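You operate a simulated robot arm through the tools that you are given. There is no shell and no other tool. Be economical: measure what you need, move in short steps, check, and stop when the job is done.

Carry out the task below with a simulated robot arm. There is one attempt and no reset: what you move stays moved.

TASK
Put the wax stick on top of the green tin.
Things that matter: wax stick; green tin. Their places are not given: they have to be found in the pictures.

It is judged by the outcome, as a careful person would: the job done as asked, and still so three seconds after it is handed in. It fails if anything else is knocked over, pushed out of place, dropped, spilled or broken.

THE ROBOT
A 7-joint arm with a two-finger parallel gripper, fixed in place. Base frame: the origin is at the foot of the arm, x ahead of it, y to its left, z up; the work surface is at about z = 0. Units: m, degrees, N and s.
With the tool pointing down near the work surface it reaches from about 0.22 to 0.58 m from the base axis. Its first joint turns from -66.0 to 66.0 degrees. Payload 2.5 kg.
The tool frame sits at the grasp point between the pads (the TCP): z along the fingers, y along the line on which they close. The tips reach 0.023 m beyond it. Largest opening 0.094 m; finger width 0.038, thickness 0.01; the body of the gripper, 0.054 by 0.096 m, starts 0.039 m behind the TCP.
Orientation is that of the tool frame in the base frame, as [roll, pitch, yaw] about the fixed x, y, z axes, in that order (R = Rz(yaw) Ry(pitch) Rx(roll)). With the fingers straight down and closing along the base's y, the tool's x points along the base's -x, its y along +y and its z along -z.

THE INTERFACE
- The arm moves only by the tool drive_tool. Its argument "commands" is a list of rows, each a list of 7 numbers: the opening, from 0 (shut) to 1 (fully open), then the shift along the tool's x, y, z in cm, then the turn, a rotation vector about the tool's x, y, z in rad. In form: [[fingers, dx, dy, dz, rx, ry, rz], ...]. A call has 1 to 8 rows; each row shifts and turns the commanded pose from where the row before left it, along the tool's axes as they then stand. Rows are played at 5 a second. More than 0.05 m and 8.6 degrees between two rows, or a gripper value outside its range, and nothing of the call is played. A pose out of reach is approached as far as the arm can. The call stops where the force on the tool passes 40 N (or 10 N more than at its start, if that is more) or the arm is blocked; 0.2 s more then pass. The fingers move at their own pace (about 0.108 m/s each) and stop on an object; they squeeze with about 29 N. The grip force told is the motor's: it shows also when the fingers shut on nothing. Time passes only in rows, and 0.2 s behind the last, so rows that do not move let the fingers close. The reply holds the time, the measured pose of the TCP, the force on the tool along the base axes, the opening and the grip force, in the units named above and with some noise, and new pictures: "views" is both (left out), scene, wrist or none.
- Cameras (640 x 400 px; columns grow to the right, rows downward): "scene" is fixed at [0.1092, -0.4044, 0.5361]; the picture's right is [0.89, -0.46, 0.00], its down [-0.29, -0.57, -0.77] and it looks along [0.35, 0.69, -0.64] (base axes); focal length 375 px, centre (320, 200). "wrist" rides on the gripper at [-0.039, 0, -0.044] in the tool frame; the picture's right is [0.00, -1.00, 0.00], its down [0.97, 0.00, -0.24] and it looks along [0.24, 0.00, 0.97] (tool axes); focal length 218 px, centre (320, 200).
- pixel_to_xyz(camera, pixels): for up to 12 pixels [column, row] of the newest picture of that camera ("zoom" is the newest enlarged one), the place [x, y, z] in the base frame of the surface seen there, good to about 0.002 m. No time passes.
- inspect(camera, box): a new picture of the part [left, top, right, bottom] of that camera's present view, enlarged. No time passes.
- close_job(): hands the job in; it is judged then, once.

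Work in short steps. Measure before you move; look again where a grasp or a placing could have gone wrong, and mend it. You have 60 turns and 170 pictures in all, those below and enlarged ones among them. Open the gripper and draw the arm clear of the work before you hand the job in, unless the task says otherwise; then end with one line.

The tools are called after ">>>" as a command line: name --pt "numbers of a row" for each row, then --argument value for the rest, lists and objects as JSON in quotes. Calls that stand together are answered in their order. drive_tool: Moves the arm, as the interface text tells. Its arguments: {"type":"object","properties":{"commands":{"type":"array","items":{"type":"array","items":{"type":"number"}}},"views":{"type":"string","enum":["both","scene","wrist","none"]}},"required":["commands"]} The other tools are called the same way: pixel_to_xyz (camera, pixels) gives the place of the surface under pixels of a picture; inspect (camera, box) takes an enlarged picture of a part of a camera's view; close_job () hands the job in.

At the start:

```text
time_s: 0.0
position: [0.3343, -0.0858, 0.2091]
tool_rot: [-179.9, 0.0, 179.9]
force: [0.9, 0.1, 0.5]
grip_width: 0.0939
gripper_force: 0.0
```

scene: 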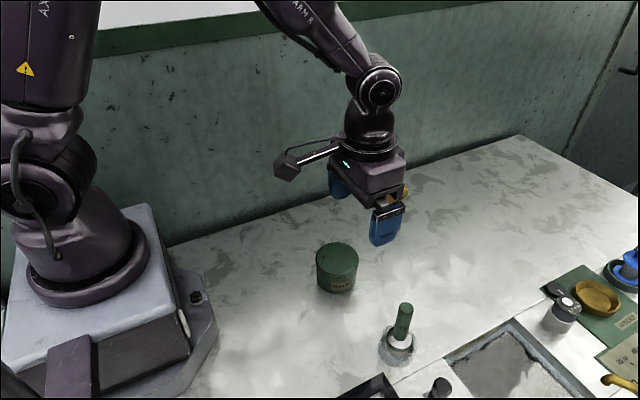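
wrist: 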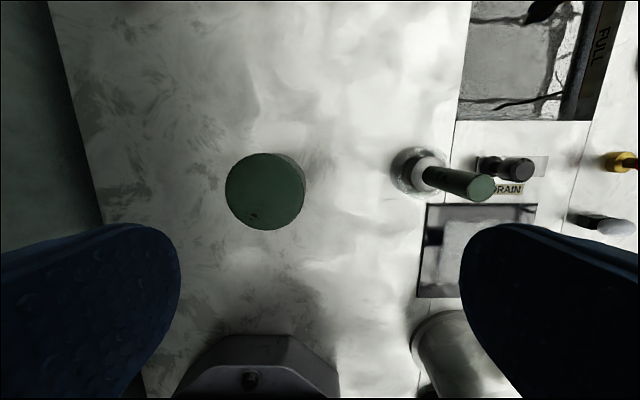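

The green tin is at about scene (337,267), and a green stick stands in a holder at (402,325). I'll enlarge both and measure them.

>>> inspect --camera "scene" --box '[290, 220, 450, 400]'

>>> inspect --camera "scene" --box '[480, 220, 640, 400]'

>>> pixel_to_xyz --camera "scene" --pixels '[[337, 253], [318, 255], [357, 257], [338, 244], [335, 268], [335, 291], [406, 306], [403, 322], [399, 338], [397, 352], [382, 345], [440, 385]]'

>>> pixel_to_xyz --camera "wrist" --pixels '[[265, 190], [227, 190], [303, 190], [265, 155], [265, 228], [482, 187], [455, 180], [430, 175], [400, 170]]'

```text
2.22 times, centred on (370, 310) of scene
```

zoom: 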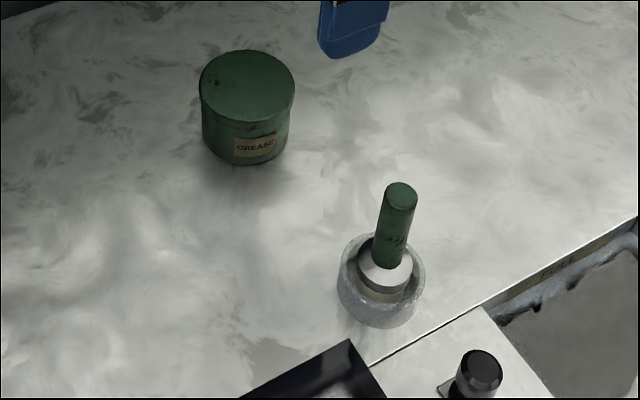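

```text
2.22 times, centred on (560, 310) of scene
```

zoom: 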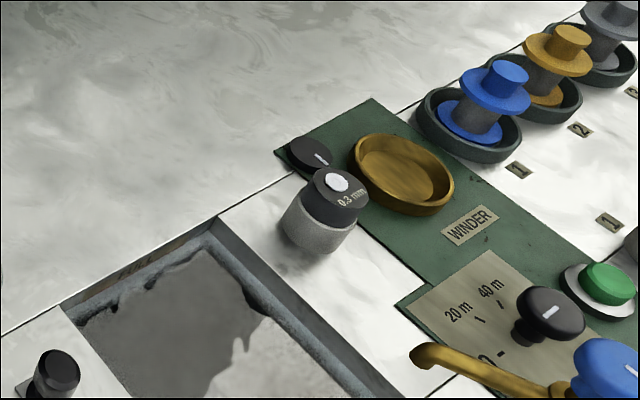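

```text
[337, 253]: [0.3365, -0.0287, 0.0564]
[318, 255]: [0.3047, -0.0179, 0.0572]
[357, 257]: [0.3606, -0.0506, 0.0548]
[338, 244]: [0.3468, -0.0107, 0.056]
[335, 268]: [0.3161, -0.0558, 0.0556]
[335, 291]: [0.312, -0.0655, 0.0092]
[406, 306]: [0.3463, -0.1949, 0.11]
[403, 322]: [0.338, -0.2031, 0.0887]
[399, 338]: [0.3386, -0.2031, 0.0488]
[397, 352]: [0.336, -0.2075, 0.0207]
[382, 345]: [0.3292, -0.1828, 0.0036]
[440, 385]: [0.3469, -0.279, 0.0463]
```

```text
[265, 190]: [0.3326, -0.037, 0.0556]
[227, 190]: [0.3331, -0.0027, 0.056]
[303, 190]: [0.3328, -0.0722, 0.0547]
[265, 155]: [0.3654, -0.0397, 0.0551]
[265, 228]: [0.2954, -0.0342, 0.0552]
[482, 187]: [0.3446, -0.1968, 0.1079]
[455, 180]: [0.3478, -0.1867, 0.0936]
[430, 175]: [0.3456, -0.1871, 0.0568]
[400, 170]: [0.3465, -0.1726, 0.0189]
```

The stick's nature is uncertain, because it has a pale collar and sits in a cup. I'll look closer from the wrist camera, including the cylinder at (455,350).

>>> inspect --camera "wrist" --box '[370, 120, 530, 220]'

>>> inspect --camera "wrist" --box '[380, 200, 640, 400]'

>>> inspect --camera "scene" --box '[370, 290, 430, 370]'

>>> pixel_to_xyz --camera "wrist" --pixels '[[455, 350], [425, 335], [482, 280], [505, 385]]'

```text
4.00 times, centred on (450, 170) of wrist
```

zoom: 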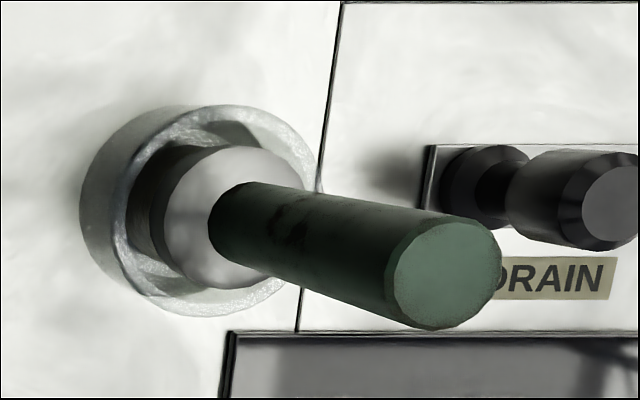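

```text
2.00 times, centred on (510, 300) of wrist
```

zoom: 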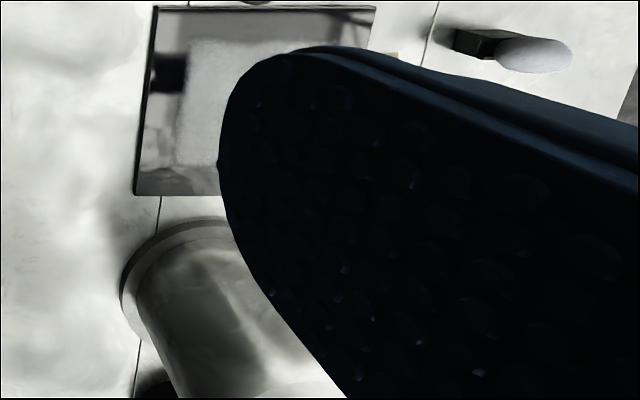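

```text
5.00 times, centred on (400, 330) of scene
```

zoom: 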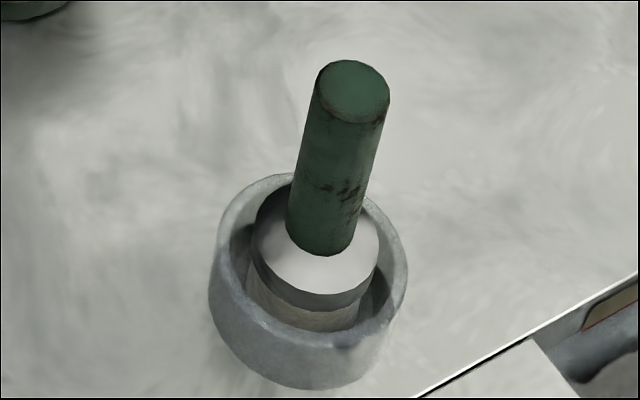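

```text
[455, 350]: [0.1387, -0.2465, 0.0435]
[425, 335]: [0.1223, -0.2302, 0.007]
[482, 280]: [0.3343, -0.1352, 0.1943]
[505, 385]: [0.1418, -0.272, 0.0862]
```

The stick is a green handle above a pale body in a cup. Before choosing, I'll lift and move over the panel to check for other candidates.

>>> drive_tool --pt "1 -2 -3 -3 0 0 0" --pt "1 -2 -3 -3 0 0 0" --pt "1 -2 -3 -3 0 0 0" --pt "1 -2 -3 0 0 0 0" --pt "1 0 0 0 0 0 0"

```text
time_s: 1.2
position: [0.4137, -0.2061, 0.3016]
tool_rot: [179.9, 0.1, 179.9]
force: [-0.2, -0.1, -0.7]
grip_width: 0.094
gripper_force: 0.0
```

scene: 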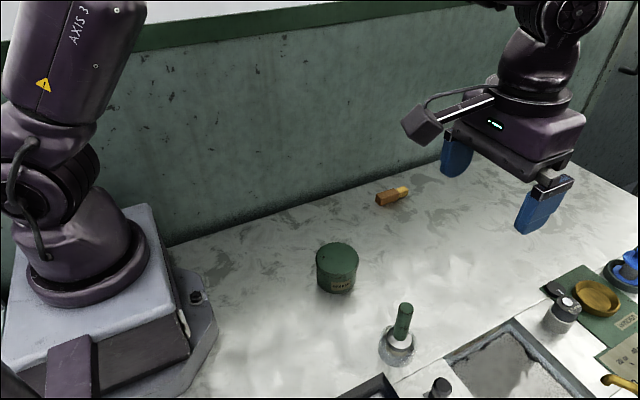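
wrist: 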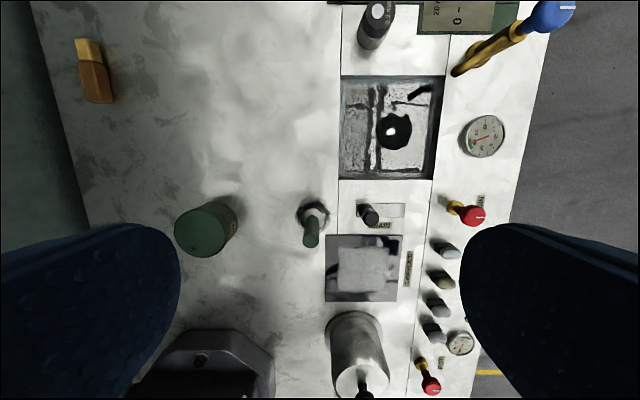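

A new object has appeared at scene (392,196), wrist (95,70): amber block with brown end. It was hidden behind the gripper earlier, and it looks like a wax stick, so I'll enlarge and measure it.

>>> inspect --camera "scene" --box '[362, 176, 426, 216]'

>>> inspect --camera "wrist" --box '[55, 20, 151, 120]'

>>> pixel_to_xyz --camera "wrist" --pixels '[[80, 41], [101, 41], [80, 65], [104, 65], [86, 102], [112, 102], [90, 50], [97, 85], [120, 85]]'

>>> pixel_to_xyz --camera "scene" --pixels '[[378, 196], [386, 198], [395, 194], [405, 190], [388, 192], [399, 189]]'

```text
10.00 times, centred on (394, 196) of scene
```

zoom: 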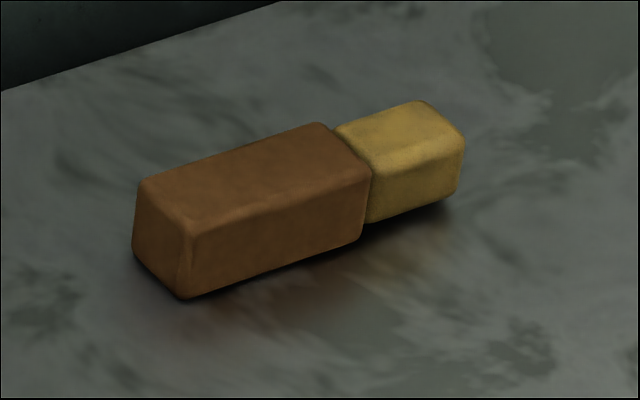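

```text
4.00 times, centred on (103, 70) of wrist
```

zoom: 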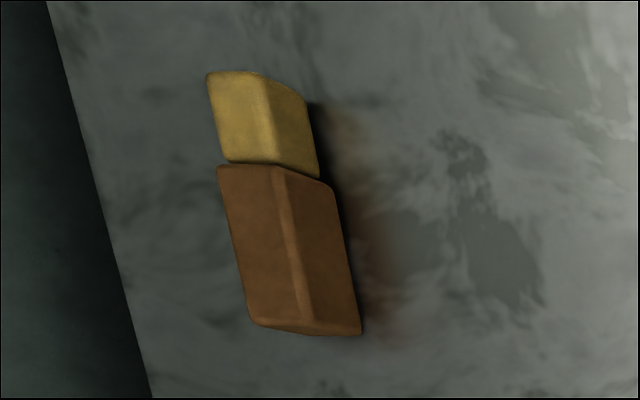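

```text
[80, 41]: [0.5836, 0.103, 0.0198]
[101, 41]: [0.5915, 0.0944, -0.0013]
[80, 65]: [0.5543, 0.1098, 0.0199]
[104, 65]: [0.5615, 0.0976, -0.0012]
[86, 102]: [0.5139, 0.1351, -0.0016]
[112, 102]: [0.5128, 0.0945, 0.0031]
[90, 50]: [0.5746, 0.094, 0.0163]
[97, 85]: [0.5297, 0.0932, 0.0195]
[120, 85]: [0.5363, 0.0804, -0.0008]
```

```text
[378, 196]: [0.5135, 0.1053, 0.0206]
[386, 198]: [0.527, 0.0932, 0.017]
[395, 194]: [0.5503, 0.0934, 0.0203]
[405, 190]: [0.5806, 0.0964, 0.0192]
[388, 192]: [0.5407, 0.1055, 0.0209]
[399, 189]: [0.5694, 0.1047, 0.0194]
```

The bar in the newest view is a yellow wax bar in a brown wrap, about 8 cm long and 2 cm thick. That's the wax stick; the green one is a pestle-like tool in its cup. I'll measure its edges in detail, the wall foot and the tin's rim.

>>> pixel_to_xyz --camera "wrist" --pixels '[[91, 64], [97, 97], [93, 80], [88, 43], [79, 68], [86, 96], [76, 43], [60, 80], [70, 100], [50, 40]]'

>>> inspect --camera "scene" --box '[362, 176, 426, 216]'

>>> pixel_to_xyz --camera "zoom" --pixels '[[150, 190], [190, 222], [315, 130], [360, 170], [345, 130], [380, 160], [415, 108], [455, 135], [185, 290], [355, 235], [452, 190], [100, 62]]'

```text
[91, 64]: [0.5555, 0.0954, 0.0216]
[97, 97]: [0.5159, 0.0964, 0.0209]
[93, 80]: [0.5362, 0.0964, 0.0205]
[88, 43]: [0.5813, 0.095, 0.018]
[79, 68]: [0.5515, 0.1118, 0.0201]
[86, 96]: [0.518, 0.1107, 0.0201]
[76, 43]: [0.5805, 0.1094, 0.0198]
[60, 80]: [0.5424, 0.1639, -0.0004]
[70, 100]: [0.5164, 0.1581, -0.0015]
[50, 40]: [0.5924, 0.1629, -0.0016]
```

```text
10.00 times, centred on (394, 196) of scene
```

zoom: 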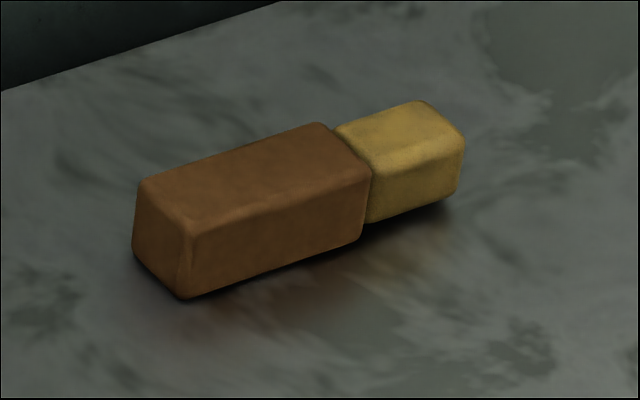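

```text
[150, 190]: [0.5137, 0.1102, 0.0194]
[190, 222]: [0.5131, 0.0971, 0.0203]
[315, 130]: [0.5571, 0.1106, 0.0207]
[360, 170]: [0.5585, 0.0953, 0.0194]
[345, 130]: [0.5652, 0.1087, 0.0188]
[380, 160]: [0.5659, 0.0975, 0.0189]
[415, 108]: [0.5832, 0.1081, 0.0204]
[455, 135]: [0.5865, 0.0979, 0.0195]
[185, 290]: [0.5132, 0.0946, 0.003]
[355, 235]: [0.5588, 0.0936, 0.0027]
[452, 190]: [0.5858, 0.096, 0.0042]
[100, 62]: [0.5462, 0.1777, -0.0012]
```

The bar spans x 0.511–0.588 and y 0.093–0.112, with its top at 0.021 and its axis along x, so a y-closing grasp suits it. The wall foot is at y≈0.178. The tin top's centre is about (0.331,-0.037,0.0555). Next I go above the bar.

>>> drive_tool --pt "0.65 -1.64 3.86 1.5 0 0 0" --pt "0.65 -1.64 3.86 1.5 0 0 0" --pt "0.65 -1.64 3.86 1.5 0 0 0" --pt "0.65 -1.64 3.86 1.5 0 0 0" --pt "0.65 -1.64 3.86 1.5 0 0 0" --pt "0.65 -1.64 3.86 1.5 0 0 0" --pt "0.65 -1.64 3.86 1.5 0 0 0" --pt "0.65 -1.64 3.86 1.5 0 0 0"

```text
time_s: 3.0
position: [0.5446, 0.1027, 0.1779]
tool_rot: [179.9, 0.1, 179.9]
force: [-0.8, 0.0, -0.2]
grip_width: 0.0611
gripper_force: 0.0
```

scene: 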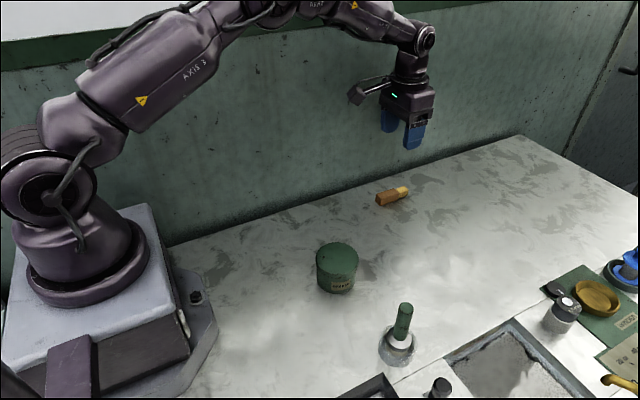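
wrist: 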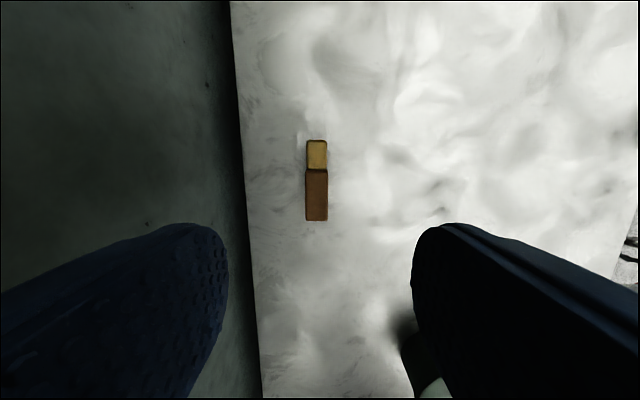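

The bar is centred between the fingers at wrist (317,180), so I lower to z≈0.026.

>>> drive_tool --pt "0.6 0 0 3 0 0 0" --pt "0.6 0 0 3 0 0 0" --pt "0.6 0 0 3 0 0 0" --pt "0.6 0 0 3 0 0 0" --pt "0.6 0 0 2 0 0 0" --pt "0.6 0 0 1.1 0 0 0" --pt "0.6 0 0 0 0 0 0"

```text
time_s: 4.6
position: [0.5459, 0.102, 0.0268]
tool_rot: [180.0, 0.0, 180.0]
force: [0.8, 0.6, 0.6]
grip_width: 0.0563
gripper_force: 0.1
```

scene: 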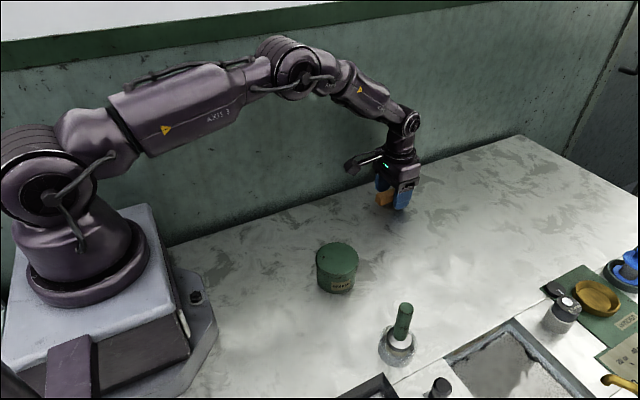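
wrist: 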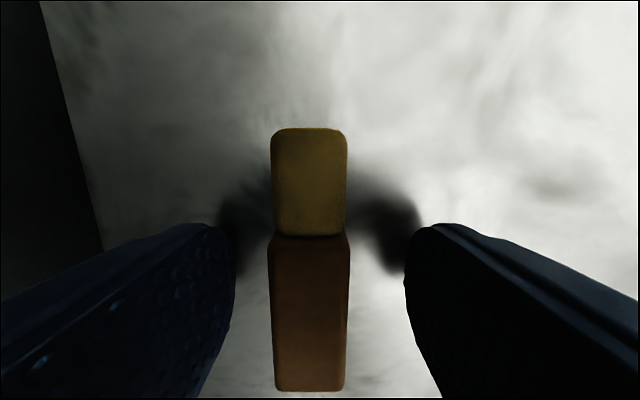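

The bar sits between the fingers at wrist (310,300), straight and clear on both sides. I close on it, wait, then lift a little.

>>> drive_tool --pt "0.1 0 0 0 0 0 0" --pt "0.1 0 0 0 0 0 0" --pt "0.1 0 0 0 0 0 0" --pt "0.1 0 0 -2 0 0 0" --pt "0.1 0 0 -4 0 0 0" --pt "0.1 0 0 -4 0 0 0" --pt "0.1 0 0 0 0 0 0"

```text
time_s: 6.2
position: [0.5447, 0.0997, 0.1285]
tool_rot: [-180.0, 0.0, 179.9]
force: [0.3, -0.3, 0.1]
grip_width: 0.0094
gripper_force: 0.2
```

scene: 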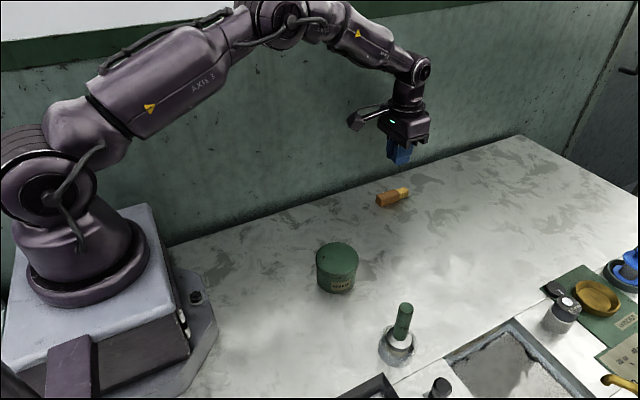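
wrist: 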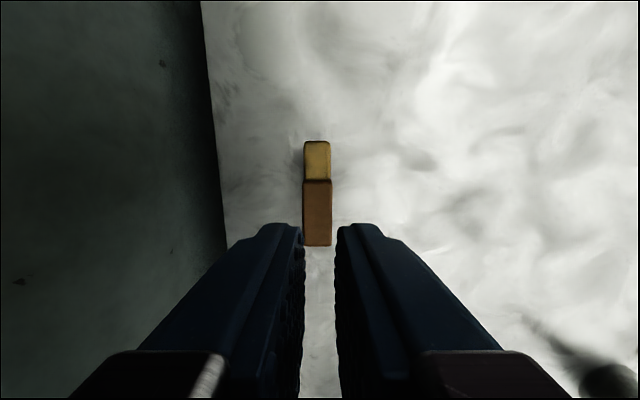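

The grip slipped: the width reads 0.0094 and the bar is still on the table. I'll re-measure the bar.

>>> inspect --camera "scene" --box '[362, 176, 426, 216]'

>>> inspect --camera "wrist" --box '[240, 120, 400, 260]'

>>> pixel_to_xyz --camera "wrist" --pixels '[[306, 145], [327, 145], [305, 176], [328, 176], [305, 185], [330, 185], [307, 215], [329, 215], [317, 142], [317, 243]]'

```text
10.00 times, centred on (394, 196) of scene
```

zoom: 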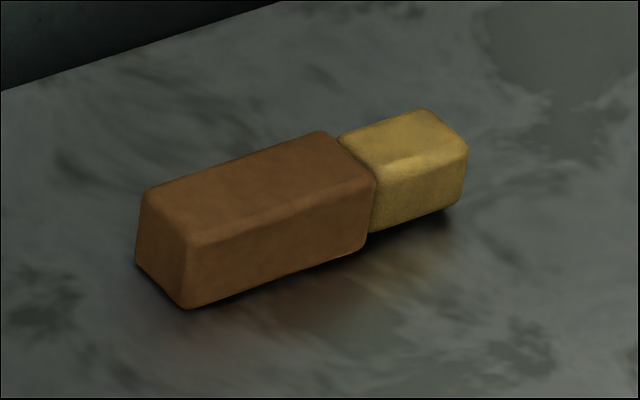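

```text
2.86 times, centred on (320, 190) of wrist
```

zoom: 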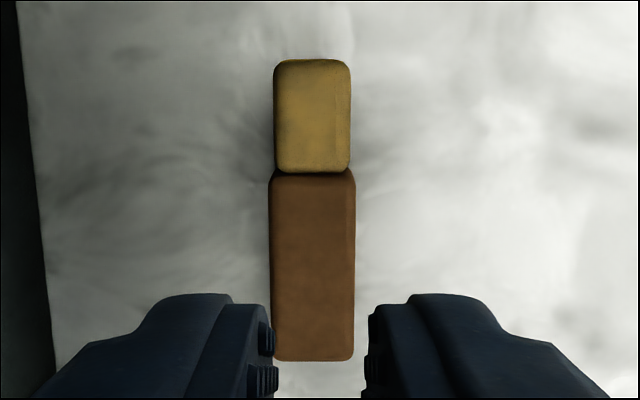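

```text
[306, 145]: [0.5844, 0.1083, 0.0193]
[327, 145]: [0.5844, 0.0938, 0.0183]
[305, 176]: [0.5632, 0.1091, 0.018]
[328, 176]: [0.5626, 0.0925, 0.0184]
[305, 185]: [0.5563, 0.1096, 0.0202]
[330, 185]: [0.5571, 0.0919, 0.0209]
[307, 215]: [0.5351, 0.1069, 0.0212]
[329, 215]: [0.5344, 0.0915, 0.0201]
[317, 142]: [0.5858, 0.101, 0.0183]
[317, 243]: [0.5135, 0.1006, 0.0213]
```

The bar is nearly unmoved, now centred at y≈0.1007 with a width of about 0.019. I'll go back in slightly lower (z≈0.0245), close fully at 0, and check the grip before lifting.

>>> drive_tool --pt "0.6 0 0.05 0 0 0 0" --pt "0.6 0 0 3 0 0 0" --pt "0.6 0 0 3 0 0 0" --pt "0.6 0 0 3 0 0 0" --pt "0.6 0 0 1.3 0 0 0" --pt "0.6 0 0 0 0 0 0" --views "wrist"

>>> drive_tool --pt "0 0 0 0 0 0 0" --pt "0 0 0 0 0 0 0" --pt "0 0 0 0 0 0 0" --pt "0 0 0 0 0 0 0"

```text
time_s: 7.6
position: [0.5455, 0.102, 0.0258]
tool_rot: [180.0, 0.0, -180.0]
force: [0.4, -0.1, -0.4]
grip_width: 0.0566
gripper_force: 0.1
```

wrist: 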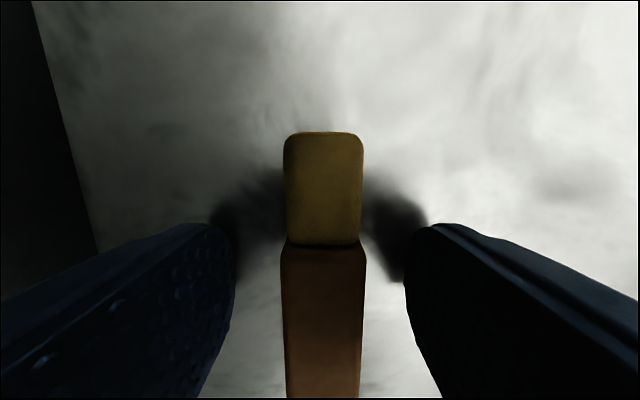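

```text
time_s: 8.6
position: [0.5456, 0.1023, 0.0258]
tool_rot: [179.9, 0.0, 179.9]
force: [-1.0, -0.1, -0.4]
grip_width: 0.0212
gripper_force: 28.4
```

scene: 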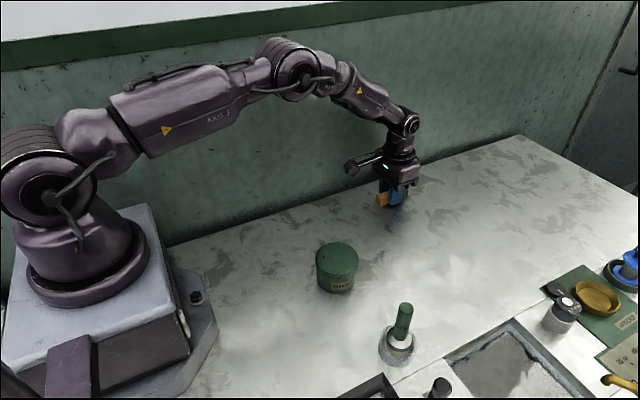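
wrist: 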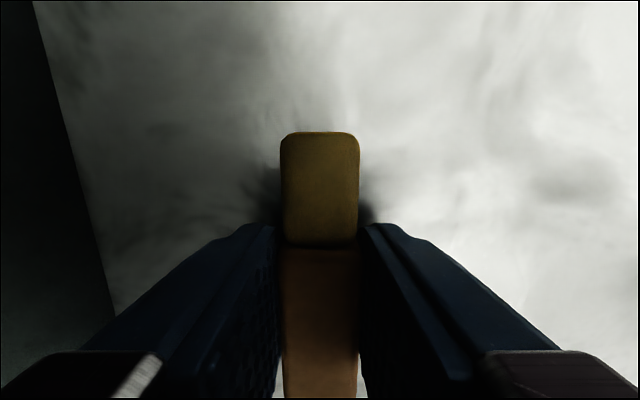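

The fingers now hold the bar with a width of 0.0212 and 28 N. I lift slowly by a small amount and check for slip.

>>> drive_tool --pt "0 0 0 -0.3 0 0 0" --pt "0 0 0 -0.4 0 0 0" --pt "0 0 0 -0.5 0 0 0" --pt "0 0 0 -0.8 0 0 0" --pt "0 0 0 -1 0 0 0" --pt "0 0 0 0 0 0 0"

```text
time_s: 10.0
position: [0.5456, 0.1049, 0.0556]
tool_rot: [-180.0, -0.1, -180.0]
force: [-0.1, 0.8, 0.1]
grip_width: 0.021
gripper_force: 28.7
```

scene: 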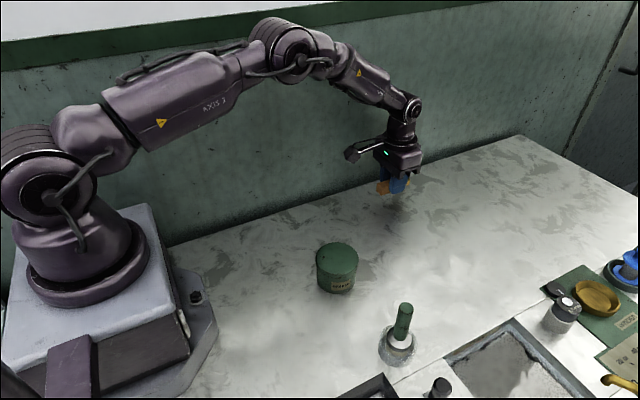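
wrist: 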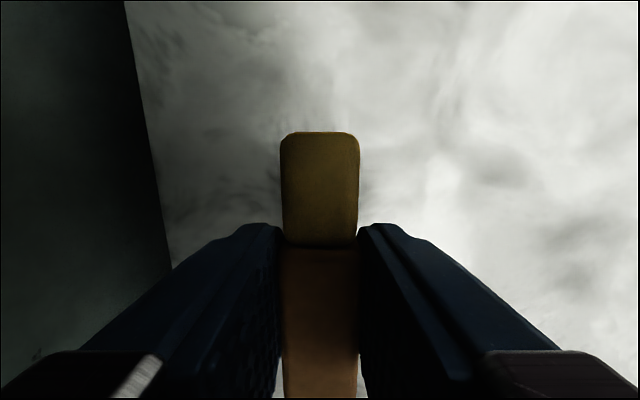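

The bar is held without slip at wrist (320,190). I raise it to about 0.135, then move gently over the tin to a TCP target of (0.328,-0.037).

>>> drive_tool --pt "0 0 0 -2.5 0 0 0" --pt "0 0 0 -3 0 0 0" --pt "0 0 0 -2.5 0 0 0" --pt "0 2 -1.3 0 0 0 0" --pt "0 3 -1.95 0 0 0 0" --pt "0 3 -1.95 0 0 0 0" --pt "0 3 -1.95 0 0 0 0" --pt "0 3 -1.95 0 0 0 0" --views "scene"

>>> drive_tool --pt "0 3 -1.95 0 0 0 0" --pt "0 2.5 -1.6 0 0 0 0" --pt "0 1.5 -1 0 0 0 0" --pt "0 0.5 -0.3 0 0 0 0" --pt "0 0 0 0 0 0 0"

```text
time_s: 11.8
position: [0.4047, 0.0113, 0.1365]
tool_rot: [-179.9, 0.0, -179.9]
force: [0.5, 0.4, -0.2]
grip_width: 0.021
gripper_force: 29.4
```

scene: 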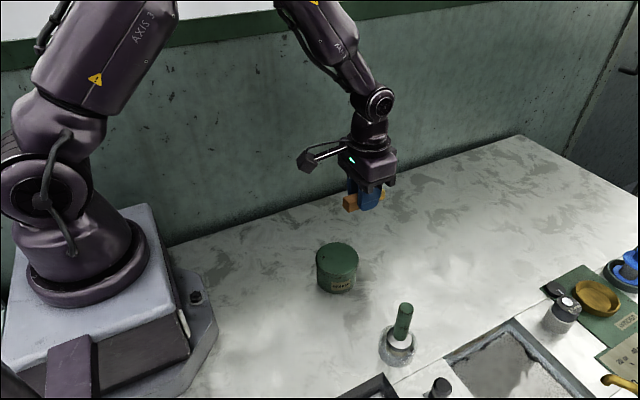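

```text
time_s: 13.0
position: [0.3298, -0.0372, 0.1365]
tool_rot: [-180.0, 0.0, -180.0]
force: [-0.2, 0.1, 0.5]
grip_width: 0.021
gripper_force: 29.8
```

scene: 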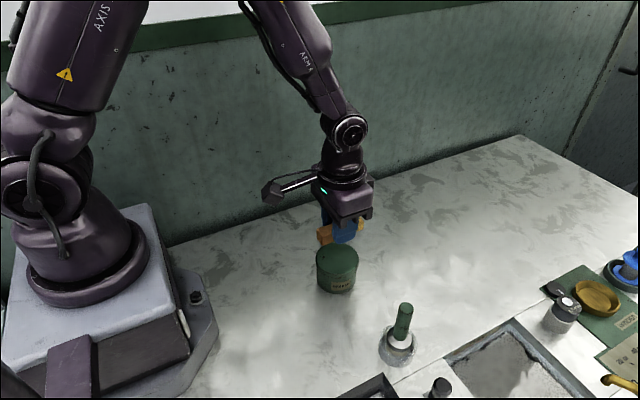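
wrist: 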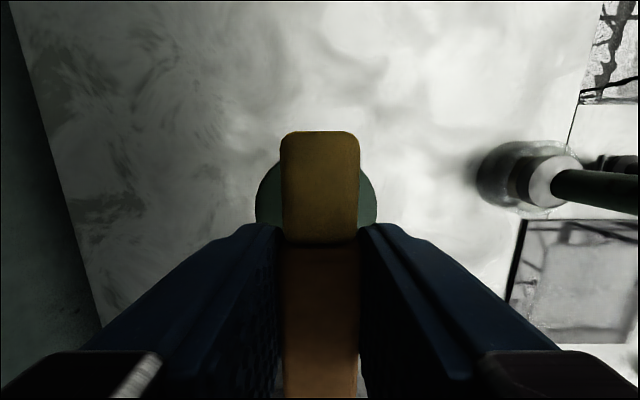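

The bar is centred over the tin, and contact is expected near TCP z≈0.082. I lower to about 0.086 first.

>>> drive_tool --pt "0 0.1 0 2 0 0 0" --pt "0 0 0 2 0 0 0" --pt "0 0 0 1 0 0 0" --pt "0 0 0 0 0 0 0"

>>> inspect --camera "scene" --box '[290, 200, 390, 300]'

```text
time_s: 14.0
position: [0.3284, -0.0368, 0.0848]
tool_rot: [180.0, -0.1, 180.0]
force: [0.4, -0.5, 0.1]
grip_width: 0.0211
gripper_force: 28.7
```

scene: 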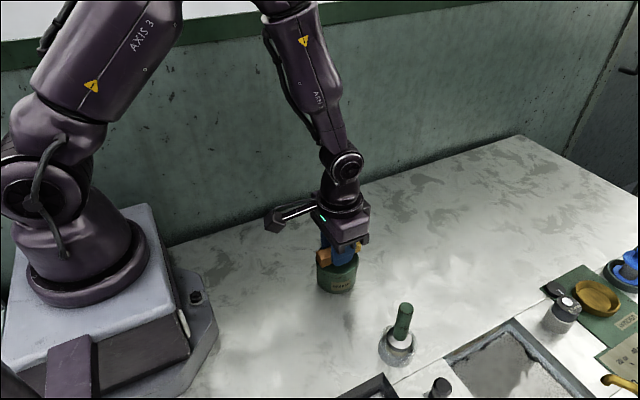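
wrist: 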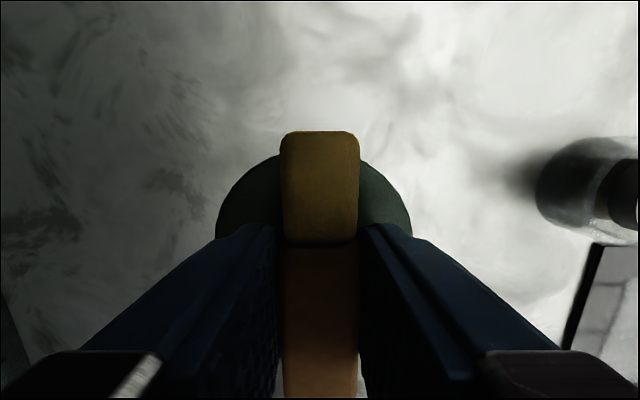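

```text
4.00 times, centred on (340, 250) of scene
```

zoom: 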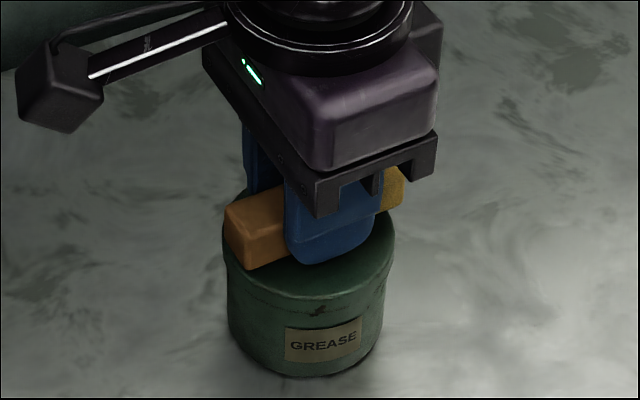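

The TCP is at z=0.0848 without contact and well centred on the tin. I lower in 1 mm steps while watching the force.

>>> drive_tool --pt "0 0 0 0.1 0 0 0" --pt "0 0 0 0.1 0 0 0" --pt "0 0 0 0 0 0 0" --views "none"

```text
time_s: 14.8
position: [0.3287, -0.0357, 0.083]
tool_rot: [180.0, 0.0, -180.0]
force: [-0.2, 0.2, -0.6]
grip_width: 0.021
gripper_force: 28.9
```

There is still no contact force at z=0.083, so I take one more millimetre.

>>> drive_tool --pt "0 0 0 0.1 0 0 0" --pt "0 0 0 0 0 0 0" --views "none"

```text
time_s: 15.4
position: [0.3279, -0.0362, 0.0824]
tool_rot: [180.0, 0.1, -180.0]
force: [0.1, 0.2, 0.3]
grip_width: 0.0211
gripper_force: 28.6
```

Still no contact at z=0.0824, so one more millimetre.

>>> drive_tool --pt "0 0 0 0.1 0 0 0" --pt "0 0 0 0 0 0 0" --views "none"

>>> inspect --camera "scene" --box '[310, 230, 370, 300]'

```text
time_s: 16.0
position: [0.3289, -0.0364, 0.0815]
tool_rot: [179.9, 0.0, -180.0]
force: [-4.2, 0.4, 20.0]
grip_width: 0.0211
gripper_force: 29.4
```

```text
5.71 times, centred on (340, 265) of scene
```

zoom: 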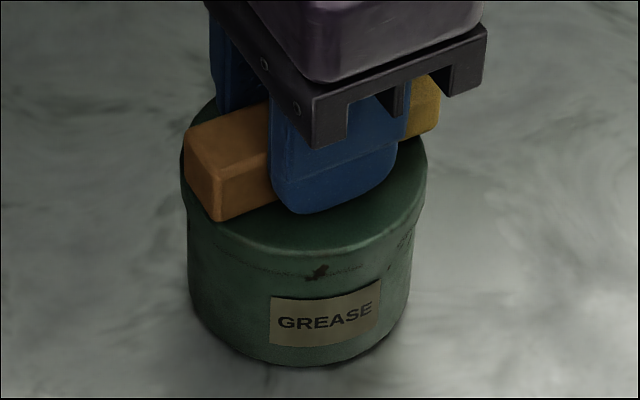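

Contact shows at 20 N and the bar rests on the lid. I ease up half a millimetre, open gradually, and then rise.

>>> drive_tool --pt "0 0 0 -0.05 0 0 0" --pt "0.3 0 0 0 0 0 0" --pt "0.45 0 0 0 0 0 0" --pt "0.55 0 0 0 0 0 0" --pt "0.55 0 0 0 0 0 0"

```text
time_s: 17.2
position: [0.3297, -0.0367, 0.0815]
tool_rot: [179.9, 0.1, -180.0]
force: [-0.2, -0.5, -0.5]
grip_width: 0.0516
gripper_force: 0.1
```

scene: 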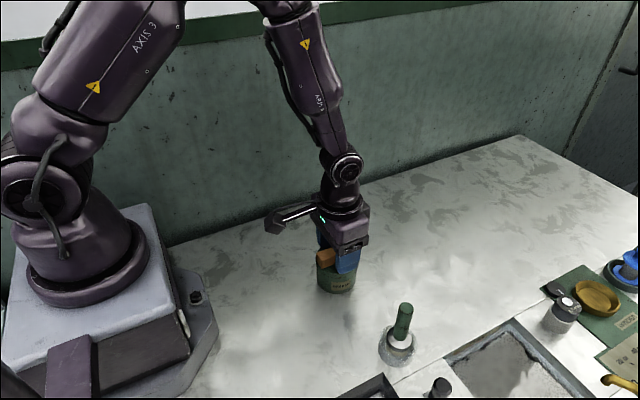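
wrist: 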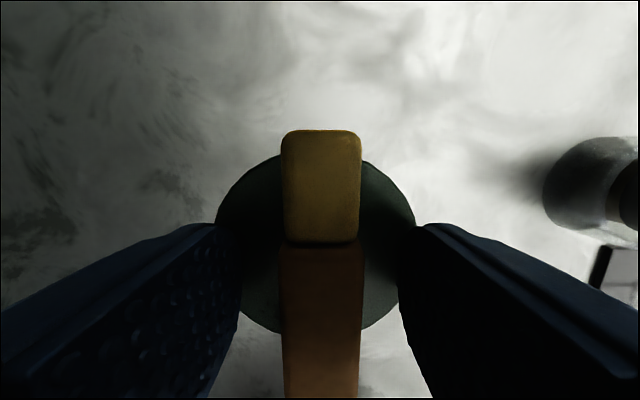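

The bar is released and resting across the lid, clear of both fingers. I go straight up and then away towards +x/+y.

>>> drive_tool --pt "0.55 0 0 -2 0 0 0" --pt "0.55 0 0 -4 0 0 0" --pt "0.8 0 0 -4 0 0 0" --pt "1 0 0 -3 0 0 0" --pt "1 -3 1 -1 0 0 0" --pt "1 -4 1 0 0 0 0" --pt "1 -3 1 0 0 0 0" --pt "1 0 0 0 0 0 0"

>>> inspect --camera "scene" --box '[300, 220, 380, 300]'

```text
time_s: 19.0
position: [0.4305, -0.0068, 0.222]
tool_rot: [179.9, 0.0, 180.0]
force: [-0.1, 1.0, 0.3]
grip_width: 0.0938
gripper_force: 0.0
```

scene: 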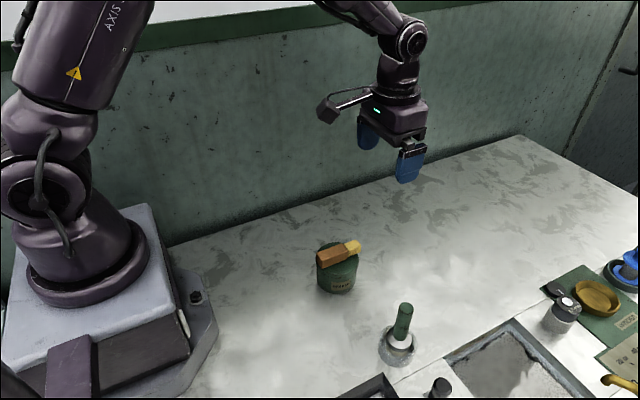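
wrist: 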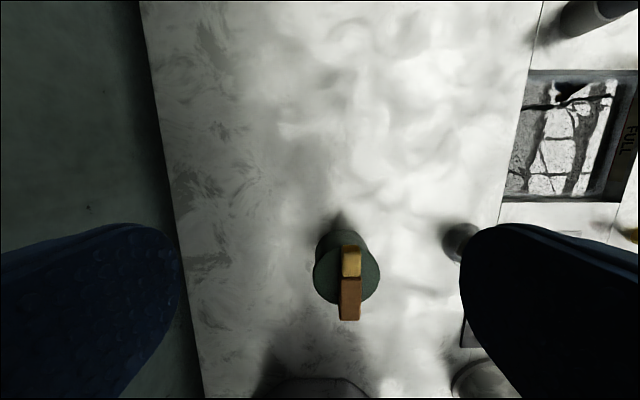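

```text
5.00 times, centred on (340, 260) of scene
```

zoom: 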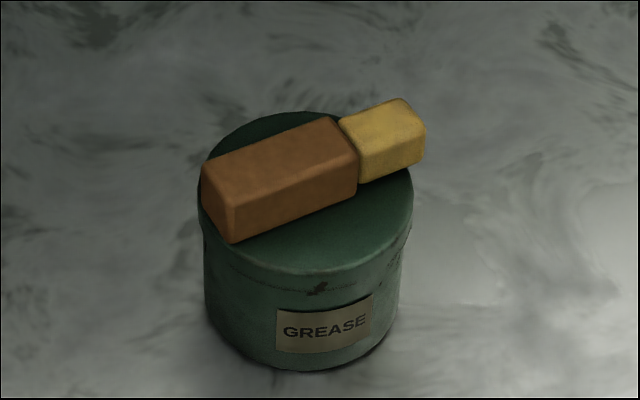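

The bar lies flat on the tin's lid at scene (338,252), the tin has not moved, and the arm is clear. I hand it in.

>>> close_job

```text
The job is handed in.
```

The wax stick is lying flat on top of the green tin, the gripper is open and the arm is clear; the first grasp slipped without lifting the stick, and the second held.
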